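You operate a simulated robot arm through the tools that you are given. There is no shell and no other tool. Be economical: measure what you need, move in short steps, check, and stop when the job is done.

The job below is to be done with a simulated two-armed robot. You get a single attempt, and the scene is never put back.

TASK
Pick up the lock tag with one hand, pass it to the other hand and put it in the th tray. Take the white flow valve and put it on the motor bench. Open the drawer of the drying rack, take the black tank cap on the island bench and put it away in the inside of the drawer of the drying rack, then shut the drawer. Put the ribbed white filter on the shelf under the battery bench. Put the motor marked five on the shelf three away on the motor bench. Turn the trim dial one to 2. Put the block marked short on top of the orange camera module. Take the flanged grey drum and put it on top of the spare propeller. Fetch the black flow valve and set it on the high shelf of the blue open shelves. The order is free.

The check looks at the end state, three seconds after you hand in, the way a careful person would. Anything else that was tipped, shoved, dropped, spilled or broken makes it a failure. Lids that push on must go on centred and level and be pressed home; caps that screw on are set level and turned clockwise until they are tight.

THE ROBOT
Two 7-joint arms with three-finger grippers on one trunk, on a base that drives. Base frame: it is fixed to the floor where the robot stands at the start and does not move with it; the origin is under the middle of the robot, x ahead of it, y to its left, z up; the surface under the hand at the start is at about z = 801. Readings come in mm, rad, newtons and seconds.
The left shoulder is at the start at [64, 154, 903], the right one opposite. With the tool pointing down near the work surface each hand reaches from about 100 to 620 mm from the robot's upright axis, wherever it stands, measured 20 degrees to its own side. Places, roughly: black flow valve [-500, -2250, 250]; black tank cap [-1500, -500, 750]; block marked short [-2000, 3500, 750]; drawer of the drying rack [400, 2200, 600]; flanged grey drum (6x6x3 cm) [-1000, -2400, 200]; high shelf of the blue open shelves [-3000, -2900, 1300]; inside of the drawer of the drying rack [500, 2200, 600]; lock tag [500, 0, 1250]; motor bench [-4600, 700, 800]; motor marked five [-4500, 7000, 1250]; orange camera module [-2000, 3500, 750]; ribbed white filter [-1750, -500, 750]; shelf under the battery bench [600, -700, 200]; spare propeller [-2500, -500, 750]; tray (24x17 cm) [-1320, -880, 780]; trim dial one [-2100, 4500, 600]; white flow valve [-1500, -750, 750]. Payload 2.69 kg a hand.
The tool frame of a hand sits at the grasp point between the pads (the TCP): z along the fingers, y along the line on which they close. The tips reach 29 mm beyond it. Largest opening 120 mm; the body of the gripper starts 78 mm behind the TCP.
Orientation is told as [roll, pitch, yaw] about the base's x, y, z axes, in that order, counted from this pose: with the fingers straight down and closing along the base's y, the tool's x points along the base's -x, its y along +y and its z along -z.

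THE INTERFACE
- The arms move only by the tool send_rows. It takes "left_moves", "right_moves" or both (then of equal length, played together; a hand with none holds still); each is a list of rows, each a list of 7 numbers: the opening, from 0 (shut) to 1 (fully open), then the shift along the base's x, y, z in m, then the turn, a rotation vector about the base's x, y, z in rad. In form: [[hand, dx, dy, dz, ax, ay, az], ...]. A call has 1 to 8 rows; each row shifts and turns the commanded pose from where the row before left it. Rows are played at 5 a second. More than 50 mm and 0.15 rad between two rows, or a gripper value outside its range, and nothing of the call is played. Where a pose cannot be reached the arm comes as near as it can. A force on the tool above 40 N (or 10 N above the force at the start of the call, whichever is more), or a blocked arm, ends the call early, and 0.2 s more pass. The fingers move at their own pace and stop on an object; they squeeze with about 42 N. The grip force told is the motor's: it shows also when the fingers shut on nothing. Time passes only in rows, and 0.2 s behind the last, so rows that do not move let the fingers close. The reply holds the time, the measured pose of the TCP, the force on the tool along the base axes, the opening and the grip force, in the units named above and with some noise, with the torque about the TCP (base axes, N m) and any sound that the robot's microphone picked up.
- Cameras (640 x 400 px; columns grow to the right, rows downward): "scene" is now at [184.4, 16.5, 1110.1]; the picture's right is [0.20, -0.98, 0.00], its down [0.00, 0.00, -1.00] and it looks along [0.98, 0.20, 0.00] (base axes); focal length 254 px, centre (320, 200). "left" rides on the left gripper at [63, 0, -104] in its tool frame; the picture's right is [-0.01, 1.00, 0.00], its down [-0.83, 0.00, -0.56] and it looks along [-0.56, 0.00, 0.83] (tool axes); focal length 275 px, centre (320, 200). "right" rides on the right gripper at [63, 0, -104] in its tool frame; the picture's right is [0.00, 1.00, 0.00], its down [-0.83, 0.00, -0.56] and it looks along [-0.56, 0.00, 0.83] (tool axes); focal length 275 px, centre (320, 200). There is no depth. A picture from a camera that has moved, and an enlarged one, comes with that camera's place and axes in the base frame and with its lens. The place of the scene camera against the robot may be out by one fixed shift of up to 12 mm in any direction.
- snapshot(camera): a new picture of that camera. No time passes.
- raise_lower(by): slides the trunk up (or, below 0, down) by that many mm; the arms and the scene camera ride with it, the base frame stays. It gives what a move gives, with no picture.
- steer(legs): drives the robot by 1 to 6 legs, each [ahead, left, turn to the left] in mm, mm and rad, along the robot's own axes; the way and the turn of a leg run together, so that a leg with both is an arc; at most 1500 mm and 3.142 rad a leg. The arms and the cameras ride along, it lands a little off, and it stops where it bumps. It gives what a move gives.
- turn_head(pan, tilt): turns the head with the scene camera to pan (to the left, within 1.396 rad either way) and tilt (down, from -0.506 to 1.204), counted from straight ahead of the robot. It gives what a move gives.
- inspect(camera, box): a new picture of the part [left, top, right, bottom] of that camera's present view, enlarged. No time passes.
- finish_job(): hands the job in; it is judged then, once.

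Go step by step. Nothing tells you exact positions but the pictures and the camera data: compare them with the known pose of the tool, close in by small moves and look again before you grip or let go. The budget is 525 turns and 302 pictures, counting those below and the enlarged ones. Unless the task says otherwise, let go and move clear before handing in.

The tools are called as name(argument=value, ...) on one line, values as JSON. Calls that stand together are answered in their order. send_rows: Moves the arms, as the interface text tells. Its arguments: {"type":"object","properties":{"left_moves":{"type":"array","items":{"type":"array","items":{"type":"number"}}},"right_moves":{"type":"array","items":{"type":"array","items":{"type":"number"}}}},"required":[]} The other tools are called the same way: raise_lower (by) slides the trunk up or down; steer (legs) drives the base; turn_head (pan, tilt) turns the head that bears the scene camera; snapshot (camera) takes a picture; inspect (camera, box) takes an enlarged picture of a part of a camera's view; finish_job () hands the job in.

At the start:

```text
clock: 0.0
left_tcp_pos: [318.4, 127.9, 999.7]
left_orientation: [0.0, -0.002, 0.002]
left_wrist_force: [0.3, -0.8, 0.6]
left_ft_torque: [0.01, 0.01, 0.0]
left_width: 119.9
left_grip_force: 0.1
right_tcp_pos: [413.8, -146.6, 1000.4]
right_orientation: [-0.001, -0.002, 0.001]
right_wrist_force: [0.2, -0.2, 0.6]
right_ft_torque: [0.02, -0.03, 0.04]
right_width: 120.4
right_grip_force: 0.0
trunk travel left (down, up): [-274.0, 164.0]
robot x, y, heading: [0.5, 2.7, 0.004]
head pan, tilt: [0.201, -0.003]
```

scene: 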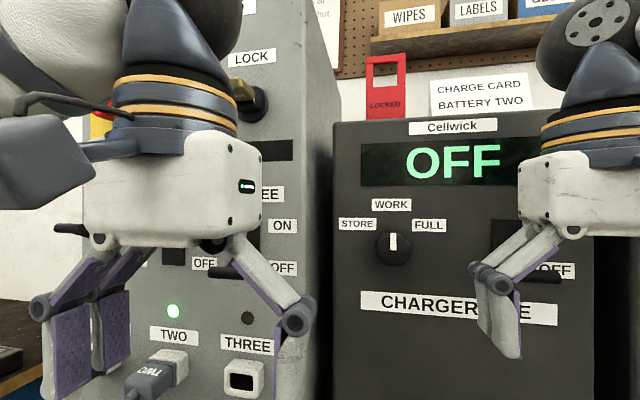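
right: 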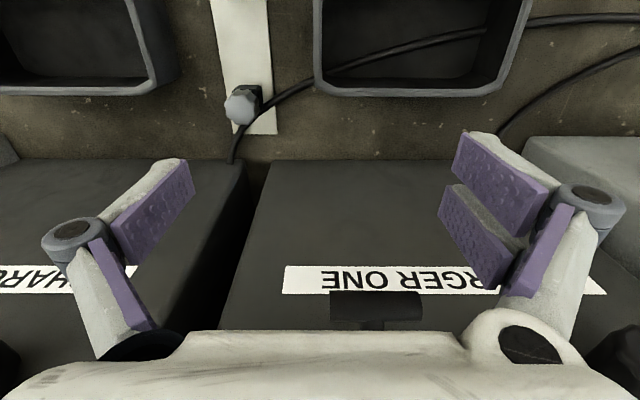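
left: 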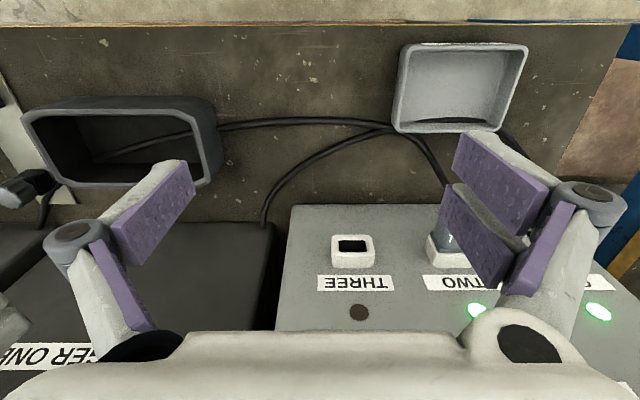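

I see a charger bench ahead, with a red LOCKED tag that seems to stand or hang at the top left of the charger. I'll look closer at the tag first.

inspect(camera="scene", box=[300, 0, 540, 150])

turn_head(pan=0, tilt=0)

snapshot(camera="scene")

```text
2.67 times, centred on (420, 75) of scene
camera zoom: at [184.4, 16.5, 1110.1], right [0.2, -0.98, 0.0], down [0.0, 0.0, -1.0], along [0.98, 0.2, 0.0], focal length 676 px, centre (53, 533)
```

zoom: 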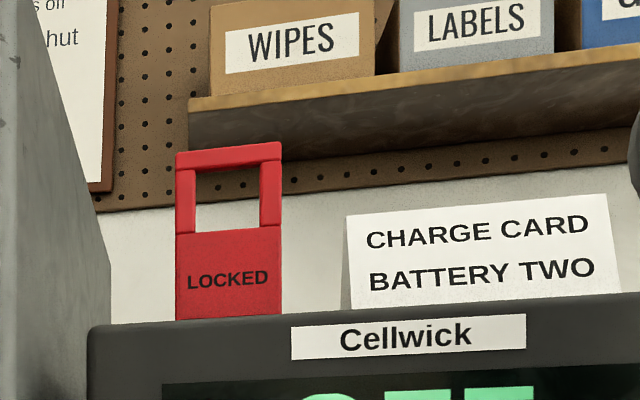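

```text
clock: 0.7
left_tcp_pos: [319.2, 128.7, 1000.4]
left_orientation: [0.0, -0.001, 0.003]
left_wrist_force: [-0.4, -0.6, -0.2]
left_ft_torque: [-0.02, 0.01, 0.02]
left_width: 119.9
left_grip_force: 0.0
right_tcp_pos: [413.7, -146.3, 1000.2]
right_orientation: [-0.001, -0.001, 0.002]
right_wrist_force: [0.3, 0.3, -0.6]
right_ft_torque: [0.02, 0.0, -0.01]
right_width: 120.1
right_grip_force: 0.1
trunk travel left (down, up): [-274.0, 164.0]
robot x, y, heading: [0.1, 0.8, -0.004]
head pan, tilt: [0.0, 0.0]
```

```text
297 pictures are left
camera scene: at [186.3, -1.4, 1109.8], right [0.0, -1.0, 0.0], down [0.0, 0.0, -1.0], along [1.0, 0.0, 0.0], focal length 254 px, centre (320, 200)
```

scene: 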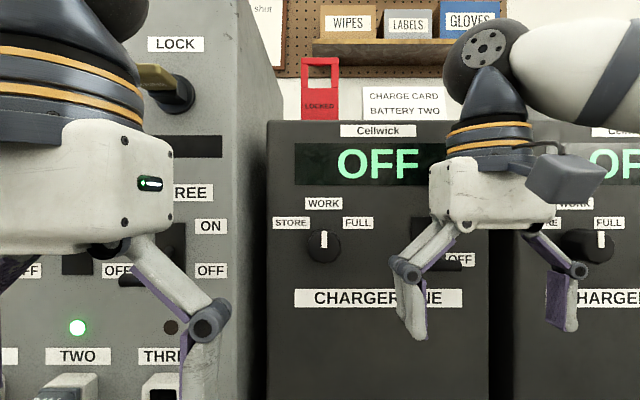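

The red tag stands upright on top of charger one, near [500, 0, 1250]. I'll raise the trunk and look down at it to see its depth.

raise_lower(by=160)

turn_head(pan=0, tilt=0.2)

snapshot(camera="scene")

```text
clock: 2.6
left_tcp_pos: [321.0, 128.6, 1158.9]
left_orientation: [0.001, 0.001, 0.001]
left_wrist_force: [0.5, 0.1, -0.8]
left_ft_torque: [-0.01, 0.01, -0.01]
left_width: 120.2
left_grip_force: 0.1
right_tcp_pos: [414.0, -145.3, 1159.5]
right_orientation: [0.0, 0.0, -0.001]
right_wrist_force: [1.2, -0.2, -1.2]
right_ft_torque: [0.01, 0.01, -0.01]
right_width: 120.0
right_grip_force: 0.0
trunk travel left (down, up): [-434.0, 4.0]
robot x, y, heading: [3.9, -3.5, 0.002]
head pan, tilt: [0.0, 0.0]
```

```text
clock: 3.3
left_tcp_pos: [319.0, 128.8, 1160.8]
left_orientation: [0.002, -0.002, 0.003]
left_wrist_force: [0.4, -0.4, 0.1]
left_ft_torque: [0.03, -0.01, 0.01]
left_width: 120.1
left_grip_force: 0.0
right_tcp_pos: [414.6, -147.0, 1160.3]
right_orientation: [0.0, -0.002, 0.0]
right_wrist_force: [0.1, 0.4, 0.3]
right_ft_torque: [0.01, -0.02, 0.02]
right_width: 119.8
right_grip_force: 0.0
trunk travel left (down, up): [-434.0, 4.0]
robot x, y, heading: [4.0, -0.7, -0.0]
head pan, tilt: [0.0, 0.201]
```

```text
296 pictures are left
camera scene: at [96.8, -1.5, 1268.6], right [0.0, -1.0, 0.0], down [-0.2, 0.0, -0.98], along [0.98, 0.0, -0.2], focal length 254 px, centre (320, 200)
```

scene: 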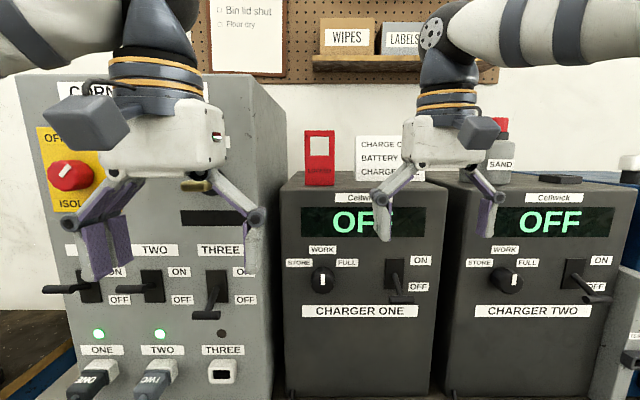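

Triangulating, the tag stands at about [517, -1], z 1207–1296, and is 49 mm wide; a sign stands 35 mm to its right. I'll bring the right hand in tilted forward with a narrower opening.

send_rows(right_moves=[[0.65, -0.01, 0.0, 0.045, 0, -0.13, 0], [0.65, -0.01, 0.01, 0.045, 0, -0.14, 0], [0.65, 0.0, 0.03, 0.035, 0, -0.14, 0], [0.65, 0.0, 0.035, 0.015, 0, -0.13, 0], [0.65, 0.0, 0.035, 0.01, 0, -0.13, 0], [0.65, 0.0, 0.036, 0.01, 0, -0.13, 0]])

snapshot(camera="scene")

snapshot(camera="right")

```text
clock: 4.7
left_tcp_pos: [318.4, 129.3, 1160.3]
left_orientation: [0.0, -0.003, 0.002]
left_wrist_force: [-0.2, -0.2, 0.5]
left_ft_torque: [-0.01, 0.0, 0.01]
left_width: 119.8
left_grip_force: 0.0
right_tcp_pos: [396.1, 0.4, 1320.1]
right_orientation: [0.0, -0.804, -0.003]
right_wrist_force: [-0.6, 0.1, 0.4]
right_ft_torque: [-0.02, -0.02, -0.02]
right_width: 78.1
right_grip_force: 0.2
trunk travel left (down, up): [-434.0, 4.0]
robot x, y, heading: [2.0, 1.5, -0.003]
head pan, tilt: [0.0, 0.201]
```

```text
295 pictures are left
camera scene: at [96.6, -0.8, 1268.5], right [0.0, -1.0, 0.0], down [-0.2, 0.0, -0.98], along [0.98, 0.0, -0.2], focal length 254 px, centre (320, 200)
```

scene: 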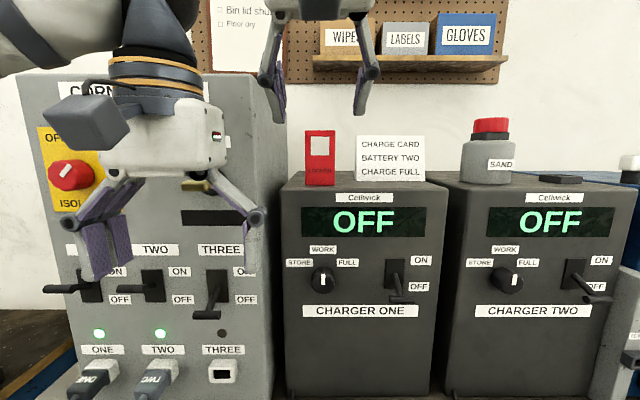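

```text
294 pictures are left
camera right: at [275.7, 1.0, 1347.6], right [0.0, 1.0, 0.0], down [0.18, 0.0, 0.98], along [0.98, 0.0, -0.18], focal length 275 px, centre (320, 200)
```

right: 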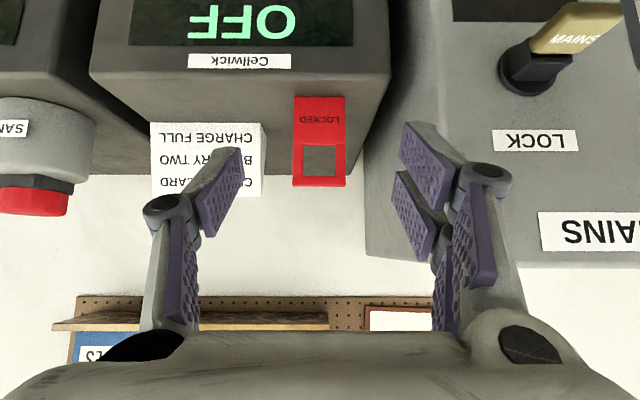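

The tag is centred between the fingers, with its body at x≈513. I'll approach along the slanted finger direction.

send_rows(right_moves=[[0.65, 0.046, 0, 0, 0, 0, 0], [0.65, 0.03, 0, -0.03, 0, 0, 0], [0.65, 0.02, 0, -0.02, 0, 0, 0]])

snapshot(camera="right")

inspect(camera="scene", box=[240, 80, 440, 205])

```text
clock: 5.5
left_tcp_pos: [320.3, 128.9, 1159.8]
left_orientation: [0.001, 0.0, 0.002]
left_wrist_force: [0.0, -0.3, 0.2]
left_ft_torque: [0.01, 0.02, -0.04]
left_width: 119.7
left_grip_force: 0.0
right_tcp_pos: [491.0, -1.1, 1269.6]
right_orientation: [-0.001, -0.8, 0.001]
right_wrist_force: [1.1, 0.3, 0.2]
right_ft_torque: [-0.02, 0.01, -0.02]
right_width: 77.9
right_grip_force: 0.1
trunk travel left (down, up): [-434.0, 4.0]
robot x, y, heading: [2.6, -2.0, 0.003]
head pan, tilt: [0.0, 0.201]
```

```text
293 pictures are left
camera right: at [372.5, -0.4, 1297.4], right [0.0, 1.0, 0.0], down [0.18, 0.0, 0.98], along [0.98, 0.0, -0.18], focal length 275 px, centre (320, 200)
```

right: 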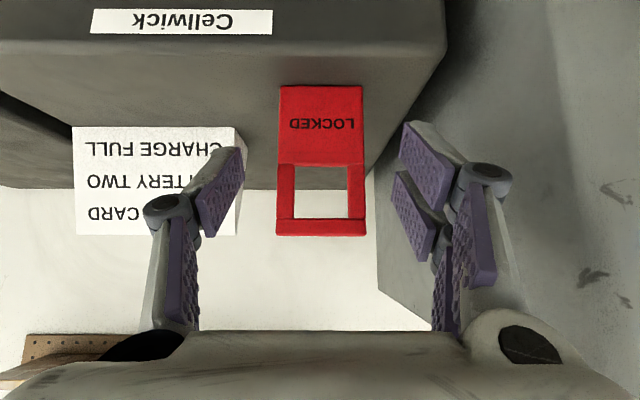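

```text
3.20 times, centred on (340, 142) of scene
camera zoom: at [97.5, -1.2, 1268.4], right [0.0, -1.0, 0.0], down [-0.2, 0.0, -0.98], along [0.98, 0.0, -0.2], focal length 811 px, centre (256, 384)
```

zoom: 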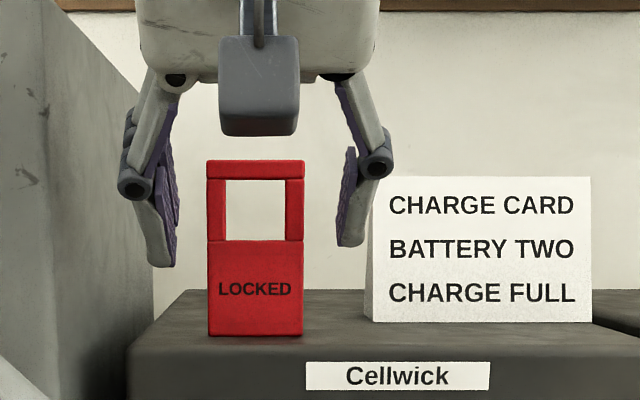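

Closer in: the tag is centred at y≈0 and I'll narrow the opening to clear the sign, then move to the grip point.

send_rows(right_moves=[[0.54, 0, 0, 0, 0, 0, 0], [0.54, 0.012, 0.0, -0.012, 0, 0, 0], [0.54, 0.011, 0.0, -0.011, 0, 0, 0]])

snapshot(camera="right")

inspect(camera="scene", box=[240, 80, 440, 205])

```text
clock: 6.3
left_tcp_pos: [318.3, 128.4, 1159.2]
left_orientation: [0.001, 0.001, 0.002]
left_wrist_force: [0.7, -0.2, -0.2]
left_ft_torque: [-0.01, -0.01, 0.0]
left_width: 119.9
left_grip_force: 0.1
right_tcp_pos: [512.5, -0.1, 1246.4]
right_orientation: [-0.001, -0.801, -0.001]
right_wrist_force: [0.0, 0.0, -0.1]
right_ft_torque: [-0.01, 0.0, -0.01]
right_width: 64.7
right_grip_force: 0.1
trunk travel left (down, up): [-434.0, 4.0]
robot x, y, heading: [-0.5, -0.1, -0.0]
head pan, tilt: [0.0, 0.201]
```

```text
291 pictures are left
camera right: at [394.8, -1.0, 1274.3], right [0.0, 1.0, 0.0], down [0.18, 0.0, 0.98], along [0.98, 0.0, -0.18], focal length 275 px, centre (320, 200)
```

right: 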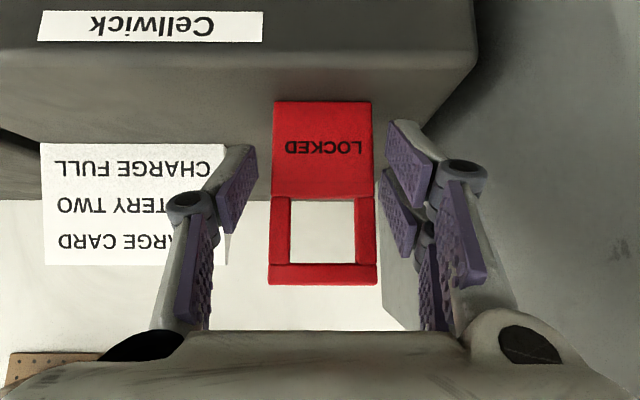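

```text
3.20 times, centred on (340, 142) of scene
camera zoom: at [97.1, -1.4, 1268.4], right [0.0, -1.0, 0.0], down [-0.2, 0.0, -0.98], along [0.98, 0.0, -0.2], focal length 811 px, centre (256, 384)
```

zoom: 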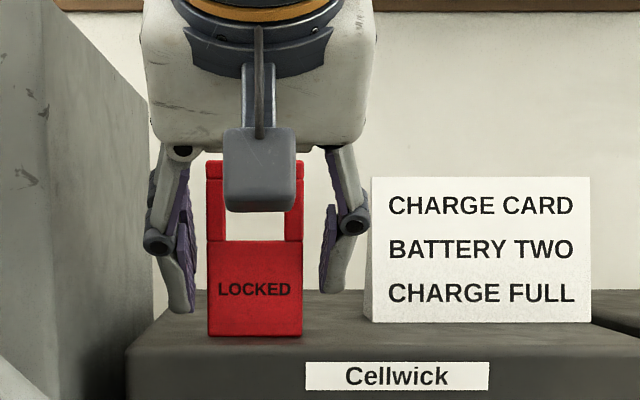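

The tag lies between the pads. Closing the right hand.

send_rows(right_moves=[[0.35, 0, 0, 0, 0, 0, 0], [0.3, 0, 0, 0, 0, 0, 0], [0.2, 0, 0, 0, 0, 0, 0]])

snapshot(camera="right")

```text
clock: 7.1
left_tcp_pos: [318.1, 128.5, 1159.2]
left_orientation: [0.0, -0.002, 0.002]
left_wrist_force: [1.2, -0.7, -0.6]
left_ft_torque: [0.02, -0.01, -0.02]
left_width: 120.1
left_grip_force: 0.1
right_tcp_pos: [513.7, -1.4, 1247.3]
right_orientation: [0.0, -0.801, -0.001]
right_wrist_force: [0.4, -0.1, 1.9]
right_ft_torque: [0.01, -0.02, 0.02]
right_width: 48.4
right_grip_force: 41.2
trunk travel left (down, up): [-434.0, 4.0]
robot x, y, heading: [-2.8, 3.3, 0.0]
head pan, tilt: [0.0, 0.201]
```

```text
289 pictures are left
camera right: at [394.3, -1.0, 1274.7], right [0.0, 1.0, 0.0], down [0.18, 0.0, 0.98], along [0.98, 0.0, -0.18], focal length 275 px, centre (320, 200)
```

right: 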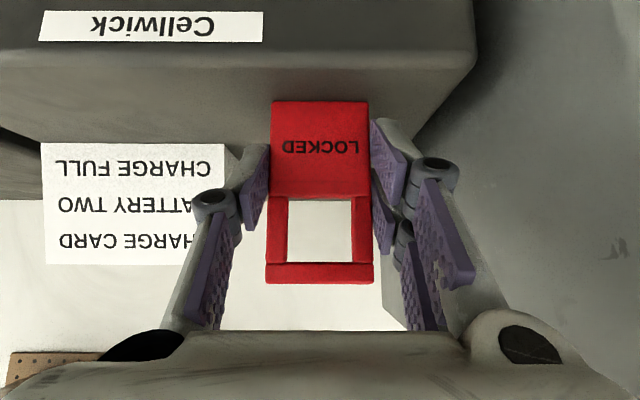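

Gripped at 48 mm wide. I'll lift it and pull it back in front of the robot, away from the charger.

send_rows(right_moves=[[0.2, 0, 0, 0.03, 0, 0, 0], [0.2, 0, 0, 0.04, 0, 0, 0], [0.2, -0.045, 0, 0.0, 0, 0, 0], [0.2, -0.045, -0.02, 0, 0, 0, 0], [0.2, -0.045, -0.02, -0.01, 0, 0, 0]])

snapshot(camera="scene")

snapshot(camera="right")

```text
refused: row 5 steps farther than a row can; nothing moved
```

```text
288 pictures are left
camera scene: at [96.8, -1.5, 1268.5], right [0.0, -1.0, 0.0], down [-0.2, 0.0, -0.98], along [0.98, 0.0, -0.2], focal length 254 px, centre (320, 200)
```

scene: 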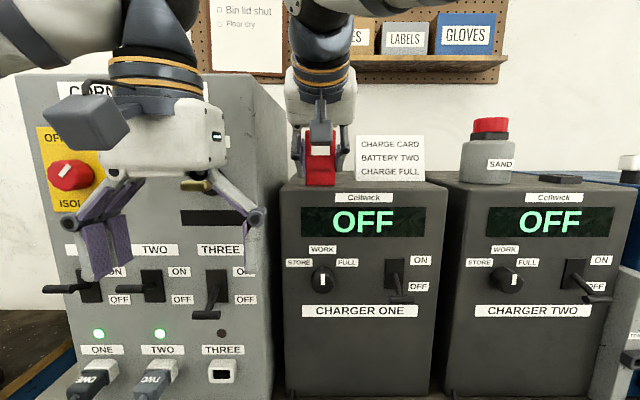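

```text
287 pictures are left
camera right: at [394.3, -1.0, 1274.7], right [0.0, 1.0, 0.0], down [0.18, 0.0, 0.98], along [0.98, 0.0, -0.18], focal length 275 px, centre (320, 200)
```

right: 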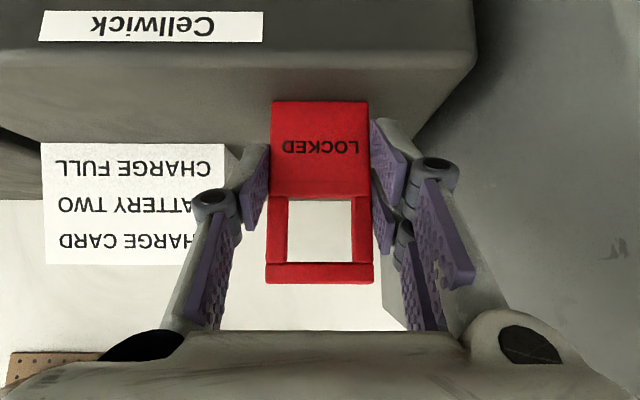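

Refused for one long row, so the tag still stands. For an easier handover I'd rather hold it low with horizontal fingers, so I'll release, back off, tilt to horizontal and grip its lower part.

send_rows(right_moves=[[0.54, 0, 0, 0, 0, 0, 0], [0.54, 0, 0, 0, 0, 0, 0], [0.54, -0.03, 0, 0.03, 0, 0, 0], [0.54, -0.033, 0, 0.03, 0, 0, 0], [0.54, -0.045, 0, 0.02, 0, 0, 0]])

send_rows(right_moves=[[0.54, -0.01, 0, 0, 0, -0.13, 0], [0.54, -0.01, 0, -0.01, 0, -0.13, 0], [0.54, 0, 0, -0.01, 0, -0.13, 0], [0.54, 0, 0, -0.02, 0, -0.13, 0], [0.54, 0, 0, -0.02, 0, -0.13, 0], [0.54, 0, 0, -0.035, 0, -0.12, 0]])

snapshot(camera="right")

snapshot(camera="scene")

```text
clock: 8.3
left_tcp_pos: [317.2, 127.0, 1160.9]
left_orientation: [-0.001, -0.004, 0.001]
left_wrist_force: [-0.7, 0.0, -0.3]
left_ft_torque: [-0.01, -0.04, 0.04]
left_width: 120.2
left_grip_force: 0.1
right_tcp_pos: [402.8, -0.7, 1327.8]
right_orientation: [-0.001, -0.805, -0.001]
right_wrist_force: [-1.0, 0.2, 0.2]
right_ft_torque: [-0.01, 0.0, -0.02]
right_width: 64.9
right_grip_force: 0.0
trunk travel left (down, up): [-434.0, 4.0]
robot x, y, heading: [0.5, -1.3, -0.002]
head pan, tilt: [0.0, 0.201]
```

```text
clock: 9.7
left_tcp_pos: [319.5, 127.9, 1160.0]
left_orientation: [0.0, 0.0, 0.003]
left_wrist_force: [0.0, -0.2, -0.2]
left_ft_torque: [-0.03, 0.01, -0.03]
left_width: 120.0
left_grip_force: 0.1
right_tcp_pos: [384.8, 1.4, 1231.8]
right_orientation: [3.124, -1.569, -3.122]
right_wrist_force: [0.4, 0.3, 0.0]
right_ft_torque: [0.02, -0.01, -0.04]
right_width: 65.1
right_grip_force: 0.0
trunk travel left (down, up): [-434.0, 4.0]
robot x, y, heading: [0.6, 0.7, 0.001]
head pan, tilt: [0.0, 0.201]
```

```text
286 pictures are left
camera right: at [280.5, 0.2, 1168.9], right [0.0, 1.0, 0.0], down [-0.56, 0.0, 0.83], along [0.83, 0.0, 0.56], focal length 275 px, centre (320, 200)
```

right: 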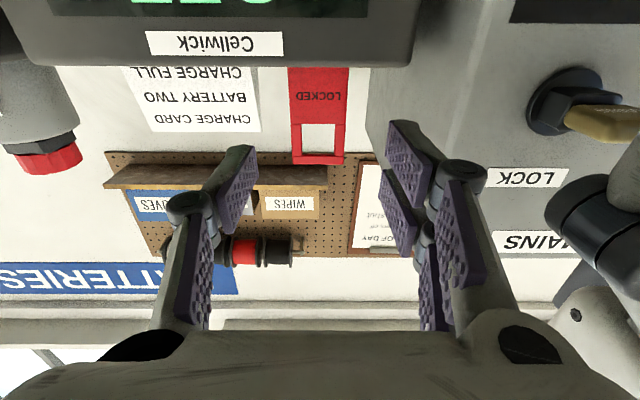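

```text
285 pictures are left
camera scene: at [97.2, -1.0, 1268.4], right [0.0, -1.0, 0.0], down [-0.2, 0.0, -0.98], along [0.98, 0.0, -0.2], focal length 254 px, centre (320, 200)
```

scene: 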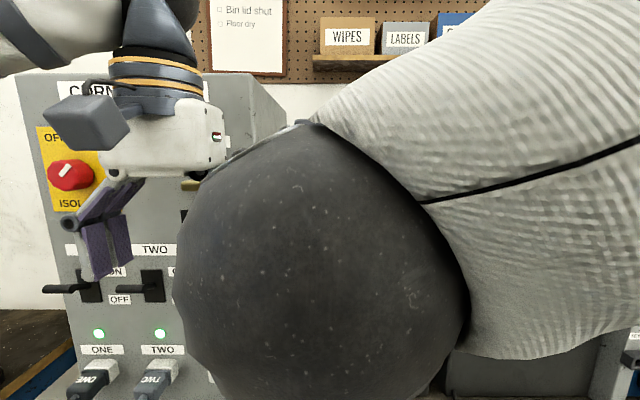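

Fingers are horizontal and aligned with the tag. I'll slide straight forward to x≈512.

send_rows(right_moves=[[0.54, 0.045, -0.001, 0.003, 0, 0, 0], [0.54, 0.04, 0, 0, 0, 0, 0], [0.54, 0.03, 0, 0, 0, 0, 0]])

snapshot(camera="right")

```text
clock: 10.5
left_tcp_pos: [319.9, 129.1, 1159.3]
left_orientation: [0.003, -0.001, 0.001]
left_wrist_force: [0.0, -0.1, 0.2]
left_ft_torque: [0.02, 0.02, 0.0]
left_width: 119.7
left_grip_force: 0.1
right_tcp_pos: [500.9, -0.9, 1234.9]
right_orientation: [-2.091, -1.571, 2.09]
right_wrist_force: [0.1, -0.9, -0.5]
right_ft_torque: [-0.05, -0.01, 0.02]
right_width: 64.7
right_grip_force: 0.1
trunk travel left (down, up): [-434.0, 4.0]
robot x, y, heading: [1.4, -2.0, -0.003]
head pan, tilt: [0.0, 0.201]
```

```text
284 pictures are left
camera right: at [396.7, -1.2, 1172.1], right [0.0, 1.0, -0.01], down [-0.56, 0.0, 0.83], along [0.83, 0.0, 0.56], focal length 275 px, centre (320, 200)
```

right: 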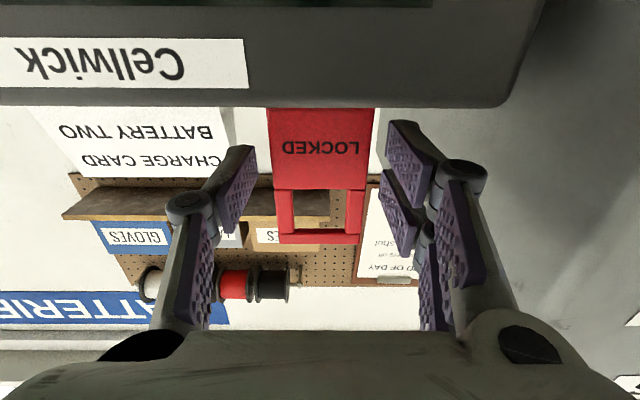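

send_rows(right_moves=[[0.54, 0.011, 0, 0, 0, 0, 0], [0.35, 0, 0, 0, 0, 0, 0], [0.2, 0, 0, 0, 0, 0, 0], [0.2, 0, 0, 0, 0, 0, 0], [0.2, 0, 0, 0.02, 0, 0, 0], [0.2, 0, 0, 0.02, 0, 0, 0]])

snapshot(camera="right")

```text
clock: 11.9
left_tcp_pos: [318.5, 127.9, 1160.6]
left_orientation: [-0.001, -0.001, 0.002]
left_wrist_force: [0.1, 0.3, -0.6]
left_ft_torque: [0.02, 0.01, 0.02]
left_width: 120.0
left_grip_force: 0.0
right_tcp_pos: [510.9, -1.5, 1275.3]
right_orientation: [2.687, -1.571, -2.688]
right_wrist_force: [0.5, -0.6, 0.6]
right_ft_torque: [0.01, 0.0, 0.02]
right_width: 48.1
right_grip_force: 42.4
trunk travel left (down, up): [-434.0, 4.0]
robot x, y, heading: [-1.4, -0.9, -0.0]
head pan, tilt: [0.0, 0.201]
```

```text
283 pictures are left
camera right: at [406.2, -1.4, 1212.2], right [0.0, 1.0, 0.0], down [-0.56, 0.0, 0.83], along [0.83, 0.0, 0.56], focal length 275 px, centre (320, 200)
```

right: 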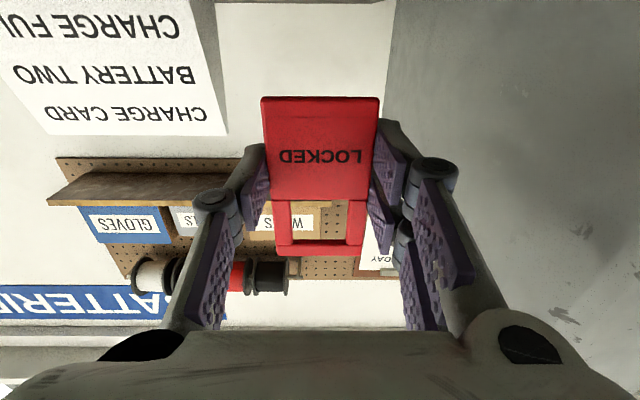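

The tag is held. I'll drive back 400 mm for free space, then do the handover.

steer(legs=[[-400, 0, 0]])

send_rows(left_moves=[[1, -0.03, 0.02, 0.04, 0, 0, -0.14], [1, -0.02, 0.02, 0.045, 0, 0, -0.14], [1, 0, 0.01, 0.045, 0, 0, -0.14], [1, 0, 0, 0.045, 0, 0, -0.14], [1, 0, 0, 0.03, 0, 0, -0.14], [1, 0, 0, 0.02, 0, 0, -0.14], [1, 0, 0, 0, 0, 0, -0.14], [1, 0, 0, 0, 0, 0, -0.14]], right_moves=[[0.2, 0.0, 0, -0.03, 0, 0, 0], [0.2, 0, 0, -0.03, 0, 0, 0], [0.2, 0, 0, -0.03, 0, 0, 0], [0.2, 0, 0, -0.03, 0, 0, 0], [0.2, 0, 0, -0.02, 0, 0, 0], [0.2, 0, 0, 0, 0, 0, 0], [0.2, 0, 0, 0, 0, 0, 0], [0.2, 0, 0, 0, 0, 0, 0]])

send_rows(left_moves=[[1, 0, 0, 0, 0, 0, -0.14], [1, 0, 0, 0, 0, 0, -0.14], [1, 0, 0, 0, 0, 0, -0.14], [1, 0, 0, 0, 0, 0, -0.03]])

snapshot(camera="scene")

snapshot(camera="left")

```text
clock: 14.4
left_tcp_pos: [-80.3, 128.7, 1158.8]
left_orientation: [0.001, -0.001, 0.003]
left_wrist_force: [0.1, 0.2, 1.2]
left_ft_torque: [-0.02, -0.03, -0.02]
left_width: 120.0
left_grip_force: 0.1
right_tcp_pos: [111.4, -0.7, 1275.5]
right_orientation: [2.874, -1.569, -2.874]
right_wrist_force: [0.4, 0.4, 0.8]
right_ft_torque: [0.01, 0.03, 0.04]
right_width: 48.0
right_grip_force: 42.2
trunk travel left (down, up): [-434.0, 4.0]
robot x, y, heading: [-398.1, -3.2, 0.003]
head pan, tilt: [0.0, 0.201]
```

```text
refused: row 1 steps farther than a row can; nothing moved
```

```text
clock: 15.4
left_tcp_pos: [-80.6, 127.5, 1159.4]
left_orientation: [0.0, 0.0, -0.451]
left_wrist_force: [-0.3, -0.2, -0.2]
left_ft_torque: [0.02, -0.01, -0.01]
left_width: 120.1
left_grip_force: 0.0
right_tcp_pos: [113.0, -0.4, 1275.2]
right_orientation: [2.605, -1.571, -2.605]
right_wrist_force: [-0.5, 0.6, -0.9]
right_ft_torque: [-0.02, 0.01, 0.0]
right_width: 48.0
right_grip_force: 42.1
trunk travel left (down, up): [-434.0, 4.0]
robot x, y, heading: [-398.5, 0.6, 0.007]
head pan, tilt: [0.0, 0.201]
```

```text
282 pictures are left
camera scene: at [-301.1, -1.6, 1268.5], right [0.0, -1.0, 0.0], down [-0.2, 0.0, -0.98], along [0.98, 0.0, -0.2], focal length 254 px, centre (320, 200)
```

scene: 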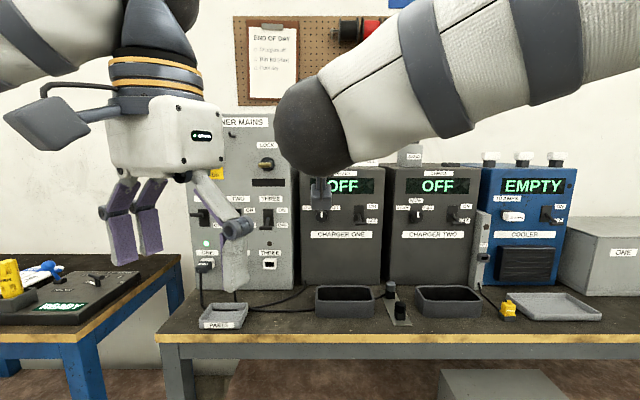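

```text
281 pictures are left
camera left: at [-135.3, 156.9, 1263.4], right [0.44, 0.9, 0.0], down [0.75, -0.36, 0.56], along [0.5, -0.24, -0.83], focal length 275 px, centre (320, 200)
```

left: 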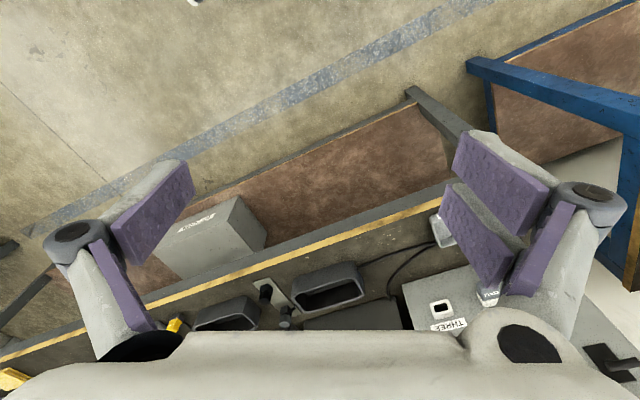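

I'll lower the right hand a bit, and raise the left hand while yawing it so its fingers close along x.

send_rows(left_moves=[[1, 0, 0, 0.03, 0, 0, -0.14], [1, 0, 0, 0.03, 0, 0, -0.14], [1, 0, 0, 0.03, 0, 0, -0.14], [1, 0, 0, 0.03, 0, 0, -0.14], [1, 0, 0, 0.03, 0, 0, -0.14], [1, 0, 0, 0.03, 0, 0, -0.14], [1, 0, 0, 0.0, 0, 0, -0.14], [1, 0, 0, 0, 0, 0, -0.14]], right_moves=[[0.2, -0.01, 0, -0.03, 0, 0, 0], [0.2, -0.01, 0, -0.03, 0, 0, 0], [0.2, -0.01, 0, -0.03, 0, 0, 0], [0.2, -0.01, 0, -0.02, 0, 0, 0], [0.2, -0.01, 0, -0.02, 0, 0, 0], [0.2, -0.01, 0, 0, 0, 0, 0], [0.2, 0, 0, 0, 0, 0, 0], [0.2, 0, 0, 0, 0, 0, 0]])

snapshot(camera="scene")

snapshot(camera="left")

```text
clock: 17.2
left_tcp_pos: [-199.7, 64.9, 1178.2]
left_orientation: [0.001, -0.003, -1.569]
left_wrist_force: [-0.2, -0.5, -1.2]
left_ft_torque: [-0.03, 0.03, 0.0]
left_width: 119.9
left_grip_force: 0.1
left hand out of reach, approached as far as the arm can: row 3, 4, 5, 6, 7, 8
right_tcp_pos: [53.4, -1.1, 1144.1]
right_orientation: [2.657, -1.571, -2.655]
right_wrist_force: [-0.6, 0.3, -0.6]
right_ft_torque: [-0.02, 0.01, 0.0]
right_width: 48.1
right_grip_force: 42.2
trunk travel left (down, up): [-434.0, 4.0]
robot x, y, heading: [-399.1, 1.3, 0.005]
head pan, tilt: [0.0, 0.201]
```

```text
280 pictures are left
camera scene: at [-301.2, -1.8, 1268.5], right [0.0, -1.0, 0.0], down [-0.2, 0.0, -0.98], along [0.98, 0.0, -0.2], focal length 254 px, centre (320, 200)
```

scene: 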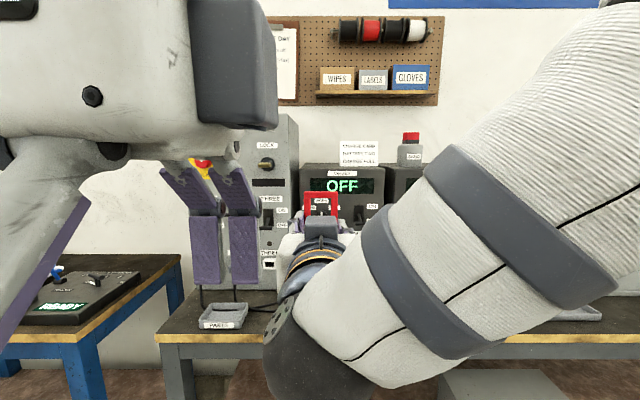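

```text
279 pictures are left
camera left: at [-199.1, 127.9, 1282.7], right [1.0, 0.0, 0.0], down [0.0, -0.83, 0.56], along [0.0, -0.56, -0.83], focal length 275 px, centre (320, 200)
```

left: 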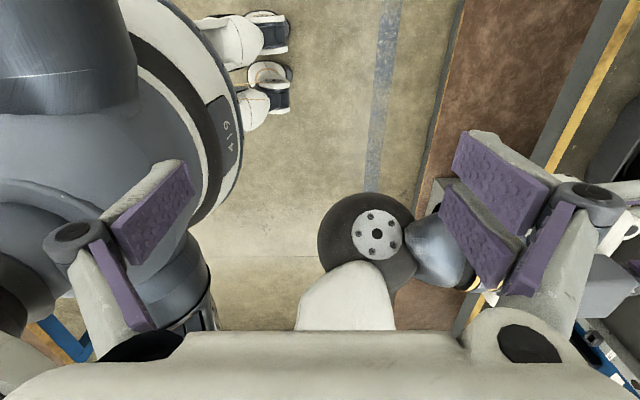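

The left arm clamped on reach near the body. I'll move it out to the left and forward again, then up.

send_rows(left_moves=[[1, 0.02, 0.045, 0, 0, 0, 0], [1, 0.03, 0.04, 0, 0, 0, 0], [1, 0.045, 0.02, 0, 0, 0, 0], [1, 0.045, 0, 0.01, 0, 0, 0], [1, 0.045, 0, 0.02, 0, 0, 0]])

snapshot(camera="scene")

```text
clock: 18.4
left_tcp_pos: [-164.7, 89.7, 1119.2]
left_orientation: [0.0, -0.001, -1.565]
left_wrist_force: [-0.6, -1.6, 0.7]
left_ft_torque: [0.01, 0.03, 0.0]
left_width: 120.2
left_grip_force: 0.0
left hand out of reach, approached as far as the arm can: row 1, 2, 3, 4, 5
right_tcp_pos: [53.2, -2.0, 1144.7]
right_orientation: [1.902, -1.57, -1.903]
right_wrist_force: [0.4, 0.4, -0.6]
right_ft_torque: [0.0, 0.01, 0.02]
right_width: 48.1
right_grip_force: 41.9
trunk travel left (down, up): [-434.0, 4.0]
robot x, y, heading: [-396.8, 0.3, 0.001]
head pan, tilt: [0.0, 0.201]
```

```text
278 pictures are left
camera scene: at [-300.9, -2.1, 1268.5], right [0.0, -1.0, 0.0], down [-0.2, 0.0, -0.98], along [0.98, 0.0, -0.2], focal length 254 px, centre (320, 200)
```

scene: 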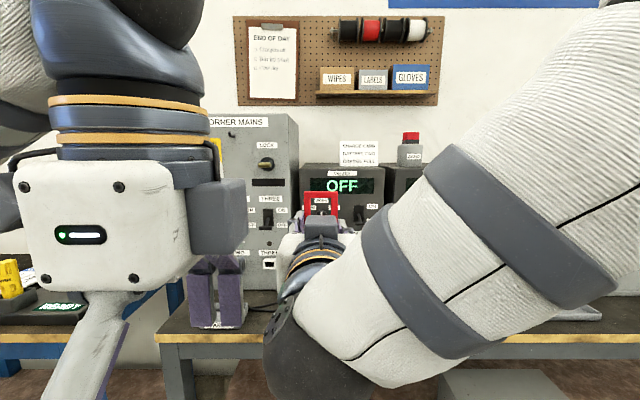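

With yaw −90° the left wrist is limited. I'll instead unwind the left hand to its natural yaw, and later turn the right hand so the tag's thin side faces y.

send_rows(left_moves=[[1, 0, 0.01, 0, 0, 0, 0.145], [1, 0, 0.01, 0, 0, 0, 0.145], [1, 0, 0.01, 0, 0, 0, 0.145], [1, 0, 0.01, 0, 0, 0, 0.145], [1, 0, 0.01, 0, 0, 0, 0.145], [1, 0, 0.01, 0, 0, 0, 0.145], [1, 0, 0.01, 0, 0, 0, 0.145], [1, 0, 0.01, 0, 0, 0, 0.145]])

```text
clock: 20.2
left_tcp_pos: [-165.1, 170.1, 1118.0]
left_orientation: [0.0, -0.001, -0.405]
left_wrist_force: [-0.1, 0.3, 0.3]
left_ft_torque: [0.03, 0.0, -0.01]
left_width: 119.7
left_grip_force: 0.0
right_tcp_pos: [53.1, 0.1, 1145.5]
right_orientation: [-3.072, -1.571, 3.074]
right_wrist_force: [0.0, 0.5, -0.1]
right_ft_torque: [0.03, 0.01, -0.02]
right_width: 48.0
right_grip_force: 42.4
trunk travel left (down, up): [-434.0, 4.0]
robot x, y, heading: [-396.1, -3.1, -0.003]
head pan, tilt: [0.0, 0.201]
```

send_rows(left_moves=[[1, 0.0, 0.01, 0.03, 0, 0, 0.135], [1, 0, 0.01, 0.03, 0, 0, 0.135], [1, 0.02, 0.01, 0.03, 0, 0, 0.135], [1, 0.02, 0.01, 0.03, 0, 0, 0], [1, 0.02, 0.01, 0.03, 0, 0, 0], [1, 0.02, 0, 0, 0, 0, 0], [1, 0, 0, 0, 0, 0, 0], [1, 0, 0, 0, 0, 0, 0]], right_moves=[[0.2, -0.005, -0.005, 0, 0, 0, 0.143], [0.2, -0.005, -0.005, 0, 0, 0, 0.143], [0.2, -0.005, -0.005, 0, 0, 0, 0.143], [0.2, -0.005, -0.005, 0, 0, 0, 0.143], [0.2, -0.005, -0.005, 0, 0, 0, 0.143], [0.2, -0.005, 0, 0, 0, 0, 0.143], [0.2, -0.005, 0, 0, 0, 0, 0.143], [0.2, -0.005, 0, 0, 0, 0, 0.143]])

send_rows(right_moves=[[0.2, -0.005, 0, 0, 0, 0, 0.143], [0.2, -0.005, 0, 0, 0, 0, 0.143], [0.2, -0.005, 0, 0, 0, 0, 0.141]])

snapshot(camera="scene")

snapshot(camera="left")

```text
clock: 22.0
left_tcp_pos: [-71.2, 207.4, 1238.3]
left_orientation: [0.001, -0.002, -0.003]
left_wrist_force: [0.2, -0.3, -0.1]
left_ft_torque: [0.0, 0.02, 0.05]
left_width: 120.1
left_grip_force: 0.0
left hand out of reach, approached as far as the arm can: row 4, 5
right_tcp_pos: [9.3, -16.5, 1141.7]
right_orientation: [-3.01, -1.568, -2.129]
right_wrist_force: [-0.4, 0.1, -0.1]
right_ft_torque: [-0.03, 0.02, 0.01]
right_width: 48.1
right_grip_force: 42.3
right hand out of reach, approached as far as the arm can: row 3
trunk travel left (down, up): [-434.0, 4.0]
robot x, y, heading: [-398.1, -2.9, 0.0]
head pan, tilt: [0.0, 0.201]
```

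```text
clock: 22.8
left_tcp_pos: [-71.6, 208.1, 1237.0]
left_orientation: [0.0, 0.0, -0.001]
left_wrist_force: [-0.1, 0.4, -0.5]
left_ft_torque: [0.02, 0.01, -0.01]
left_width: 120.2
left_grip_force: 0.0
right_tcp_pos: [-4.5, -16.0, 1141.1]
right_orientation: [-1.159, -1.57, 2.728]
right_wrist_force: [0.7, 0.6, -0.4]
right_ft_torque: [0.0, -0.03, -0.02]
right_width: 48.2
right_grip_force: 42.1
trunk travel left (down, up): [-434.0, 4.0]
robot x, y, heading: [-396.9, 4.1, 0.002]
head pan, tilt: [0.0, 0.201]
```

```text
277 pictures are left
camera scene: at [-300.8, -1.2, 1268.4], right [0.0, -1.0, 0.0], down [-0.2, 0.0, -0.98], along [0.98, 0.0, -0.2], focal length 254 px, centre (320, 200)
```

scene: 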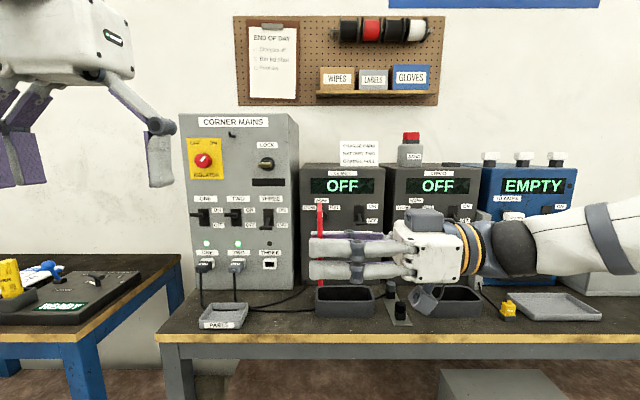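

```text
276 pictures are left
camera left: at [-134.1, 209.7, 1340.8], right [0.01, 1.0, 0.0], down [0.83, -0.01, 0.56], along [0.56, 0.0, -0.83], focal length 275 px, centre (320, 200)
```

left: 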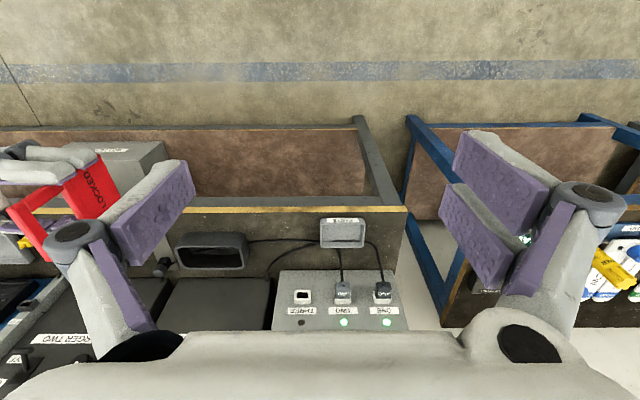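

The tag is now edge-on at y≈-1, x≈-4. I'll lower the right hand 40 mm, and bring the left hand over it.

send_rows(left_moves=[[0.65, 0.01, 0, 0, 0, 0, 0], [0.65, 0.02, -0.04, 0, 0, 0, 0], [0.65, 0.02, -0.04, 0, 0, 0, 0], [0.65, 0.02, -0.04, 0, 0, 0, 0], [0.65, 0, -0.045, 0, 0, 0, 0], [0.65, 0, -0.043, 0, 0, 0, 0]], right_moves=[[0.2, 0, 0, -0.03, 0, 0, 0], [0.2, 0, 0, -0.03, 0, 0, 0], [0.2, 0, 0, 0, 0, 0, 0], [0.2, 0, 0, 0, 0, 0, 0], [0.2, 0, 0, 0, 0, 0, 0], [0.2, 0, 0, 0, 0, 0, 0]])

snapshot(camera="scene")

snapshot(camera="left")

```text
clock: 24.2
left_tcp_pos: [-17.5, 118.9, 1236.0]
left_orientation: [0.0, -0.006, -0.003]
left_wrist_force: [0.2, 0.6, -0.8]
left_ft_torque: [0.0, 0.02, 0.02]
left_width: 78.0
left_grip_force: 0.2
left hand out of reach, approached as far as the arm can: row 4, 5, 6
right_tcp_pos: [-7.6, -16.9, 1082.0]
right_orientation: [-3.057, -1.572, -1.654]
right_wrist_force: [0.1, 0.9, 0.3]
right_ft_torque: [0.01, -0.01, -0.01]
right_width: 48.3
right_grip_force: 42.7
trunk travel left (down, up): [-434.0, 4.0]
robot x, y, heading: [-397.9, -0.3, -0.004]
head pan, tilt: [0.0, 0.201]
```

```text
275 pictures are left
camera scene: at [-301.1, -1.4, 1268.5], right [0.0, -1.0, 0.0], down [-0.2, 0.0, -0.98], along [0.98, 0.0, -0.2], focal length 254 px, centre (320, 200)
```

scene: 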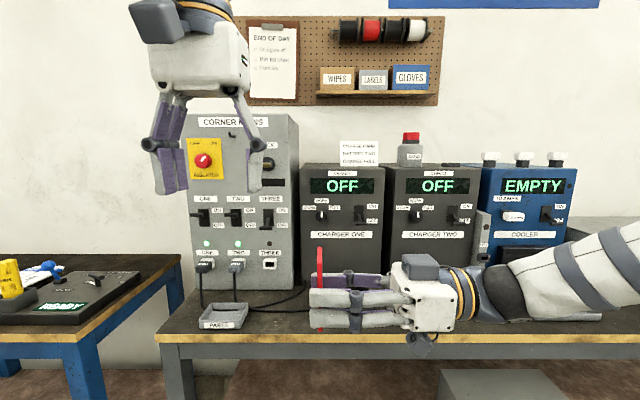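

```text
274 pictures are left
camera left: at [-81.1, 119.9, 1340.5], right [0.01, 1.0, 0.0], down [0.83, -0.01, 0.56], along [0.56, 0.0, -0.83], focal length 275 px, centre (320, 200)
```

left: 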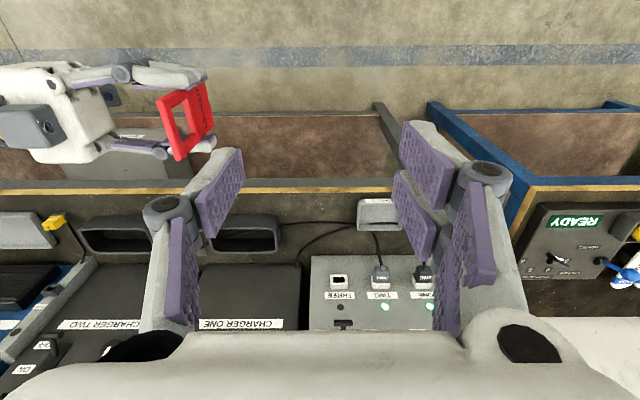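

send_rows(left_moves=[[0.65, -0.01, 0, -0.03, 0, 0, 0], [0.65, -0.02, 0, 0, 0, 0, 0], [0.65, -0.02, -0.02, 0, 0, 0, 0], [0.65, 0.0, -0.03, 0, 0, 0, 0], [0.65, 0, -0.02, 0, 0, 0, 0]], right_moves=[[0.2, -0.02, 0.02, 0, 0, 0, 0], [0.2, -0.02, 0.02, 0, 0, 0, 0], [0.2, -0.02, 0.015, 0, 0, 0, 0], [0.2, 0, 0, 0, 0, 0, 0], [0.2, 0, 0, 0, 0, 0, 0]])

snapshot(camera="scene")

snapshot(camera="left")

```text
clock: 25.4
left_tcp_pos: [-68.6, 47.7, 1207.4]
left_orientation: [0.0, -0.003, -0.002]
left_wrist_force: [-0.2, 1.0, -0.1]
left_ft_torque: [-0.03, -0.05, -0.03]
left_width: 78.1
left_grip_force: 0.1
right_tcp_pos: [-66.3, 39.3, 1080.4]
right_orientation: [-3.071, -1.57, -1.64]
right_wrist_force: [-0.1, 0.0, -0.1]
right_ft_torque: [0.01, 0.01, 0.02]
right_width: 48.1
right_grip_force: 41.8
trunk travel left (down, up): [-434.0, 4.0]
robot x, y, heading: [-398.3, -3.0, -0.004]
head pan, tilt: [0.0, 0.201]
```

```text
273 pictures are left
camera scene: at [-301.3, -1.7, 1268.5], right [0.0, -1.0, 0.0], down [-0.2, 0.0, -0.98], along [0.98, 0.0, -0.2], focal length 254 px, centre (320, 200)
```

scene: 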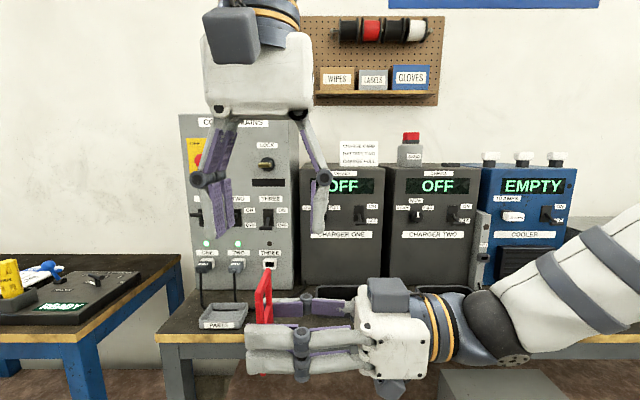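

```text
272 pictures are left
camera left: at [-130.9, 49.4, 1311.8], right [0.01, 1.0, 0.0], down [0.83, -0.01, 0.56], along [0.56, 0.0, -0.83], focal length 275 px, centre (320, 200)
```

left: 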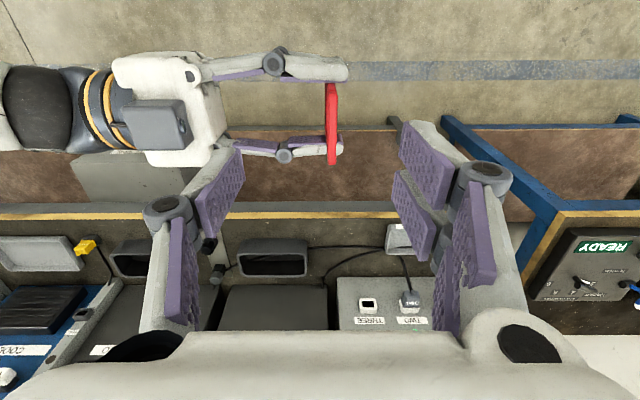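

The tag top is at about [-66, 57, 1141]. I'll shift the left hand 9 mm and lower it between the right fingers.

send_rows(left_moves=[[0.65, 0.002, 0.009, -0.02, 0, 0, 0], [0.65, 0, 0, -0.03, 0, 0, 0], [0.65, 0, 0, -0.02, 0, 0, 0]])

snapshot(camera="left")

inspect(camera="scene", box=[180, 180, 500, 380])

```text
clock: 26.2
left_tcp_pos: [-66.0, 57.6, 1138.5]
left_orientation: [0.001, 0.0, -0.006]
left_wrist_force: [-0.2, 0.3, 0.8]
left_ft_torque: [0.0, 0.01, 0.02]
left_width: 78.1
left_grip_force: 0.0
right_tcp_pos: [-66.7, 40.1, 1080.7]
right_orientation: [2.169, -1.57, -0.598]
right_wrist_force: [-0.2, 0.2, -0.6]
right_ft_torque: [0.01, -0.01, 0.0]
right_width: 48.3
right_grip_force: 42.3
trunk travel left (down, up): [-434.0, 4.0]
robot x, y, heading: [-399.0, -0.8, -0.001]
head pan, tilt: [0.0, 0.201]
```

```text
271 pictures are left
camera left: at [-128.7, 58.4, 1241.4], right [0.01, 1.0, 0.0], down [0.83, -0.01, 0.56], along [0.56, -0.01, -0.83], focal length 275 px, centre (320, 200)
```

left: 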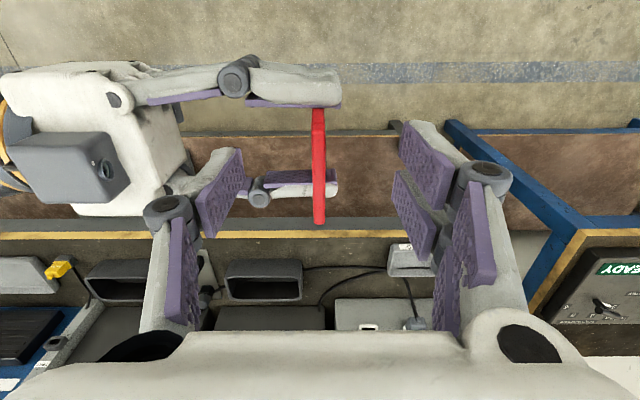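

```text
2.00 times, centred on (340, 280) of scene
camera zoom: at [-300.9, -1.4, 1268.5], right [0.0, -1.0, 0.0], down [-0.2, 0.0, -0.98], along [0.98, 0.0, -0.2], focal length 507 px, centre (280, 40)
```

zoom: 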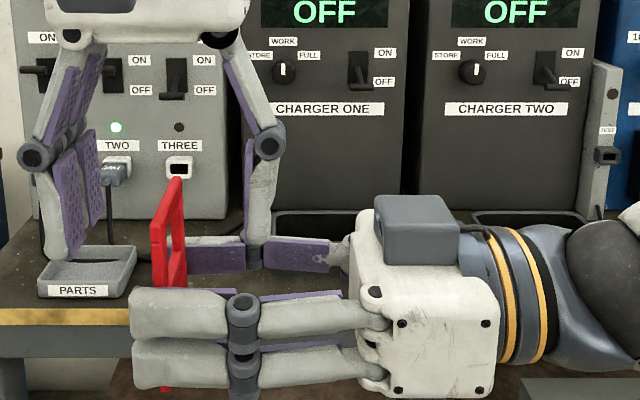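

Aligned. Descend 33 mm more and close the left hand.

send_rows(left_moves=[[0.65, 0, 0, -0.02, 0, 0, 0], [0.65, 0, 0, -0.012, 0, 0, 0], [0.3, 0, 0, 0, 0, 0, 0], [0.0, 0, 0, 0, 0, 0, 0], [0.0, 0, 0, 0, 0, 0, 0]])

snapshot(camera="left")

inspect(camera="scene", box=[180, 180, 500, 380])

```text
clock: 27.4
left_tcp_pos: [-65.5, 55.6, 1105.4]
left_orientation: [-0.002, -0.001, -0.004]
left_wrist_force: [-1.4, -11.1, -1.4]
left_ft_torque: [-0.33, -0.04, 0.18]
left_width: 6.1
left_grip_force: 34.3
right_tcp_pos: [-67.6, 40.3, 1080.5]
right_orientation: [-3.121, -1.569, -1.59]
right_wrist_force: [1.3, 11.0, 2.3]
right_ft_torque: [0.11, 0.09, -0.2]
right_width: 48.4
right_grip_force: 41.7
trunk travel left (down, up): [-434.0, 4.0]
robot x, y, heading: [-394.5, -3.4, 0.004]
head pan, tilt: [0.0, 0.201]
```

```text
269 pictures are left
camera left: at [-128.3, 58.0, 1209.5], right [0.01, 1.0, 0.0], down [0.83, -0.01, 0.56], along [0.56, -0.01, -0.83], focal length 275 px, centre (320, 200)
```

left: 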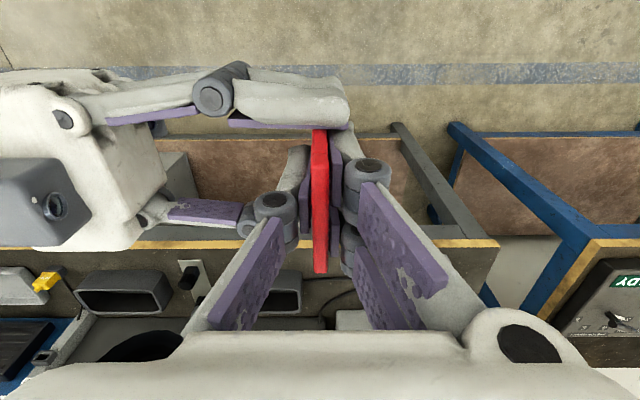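

```text
2.00 times, centred on (340, 280) of scene
camera zoom: at [-301.1, -1.6, 1268.5], right [0.0, -1.0, 0.0], down [-0.2, 0.0, -0.98], along [0.98, 0.0, -0.2], focal length 507 px, centre (280, 40)
```

zoom: 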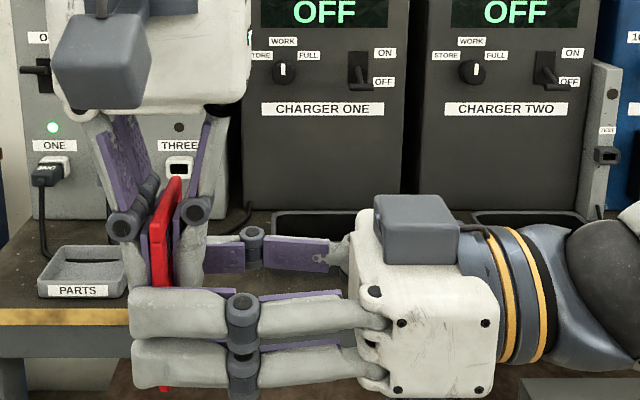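

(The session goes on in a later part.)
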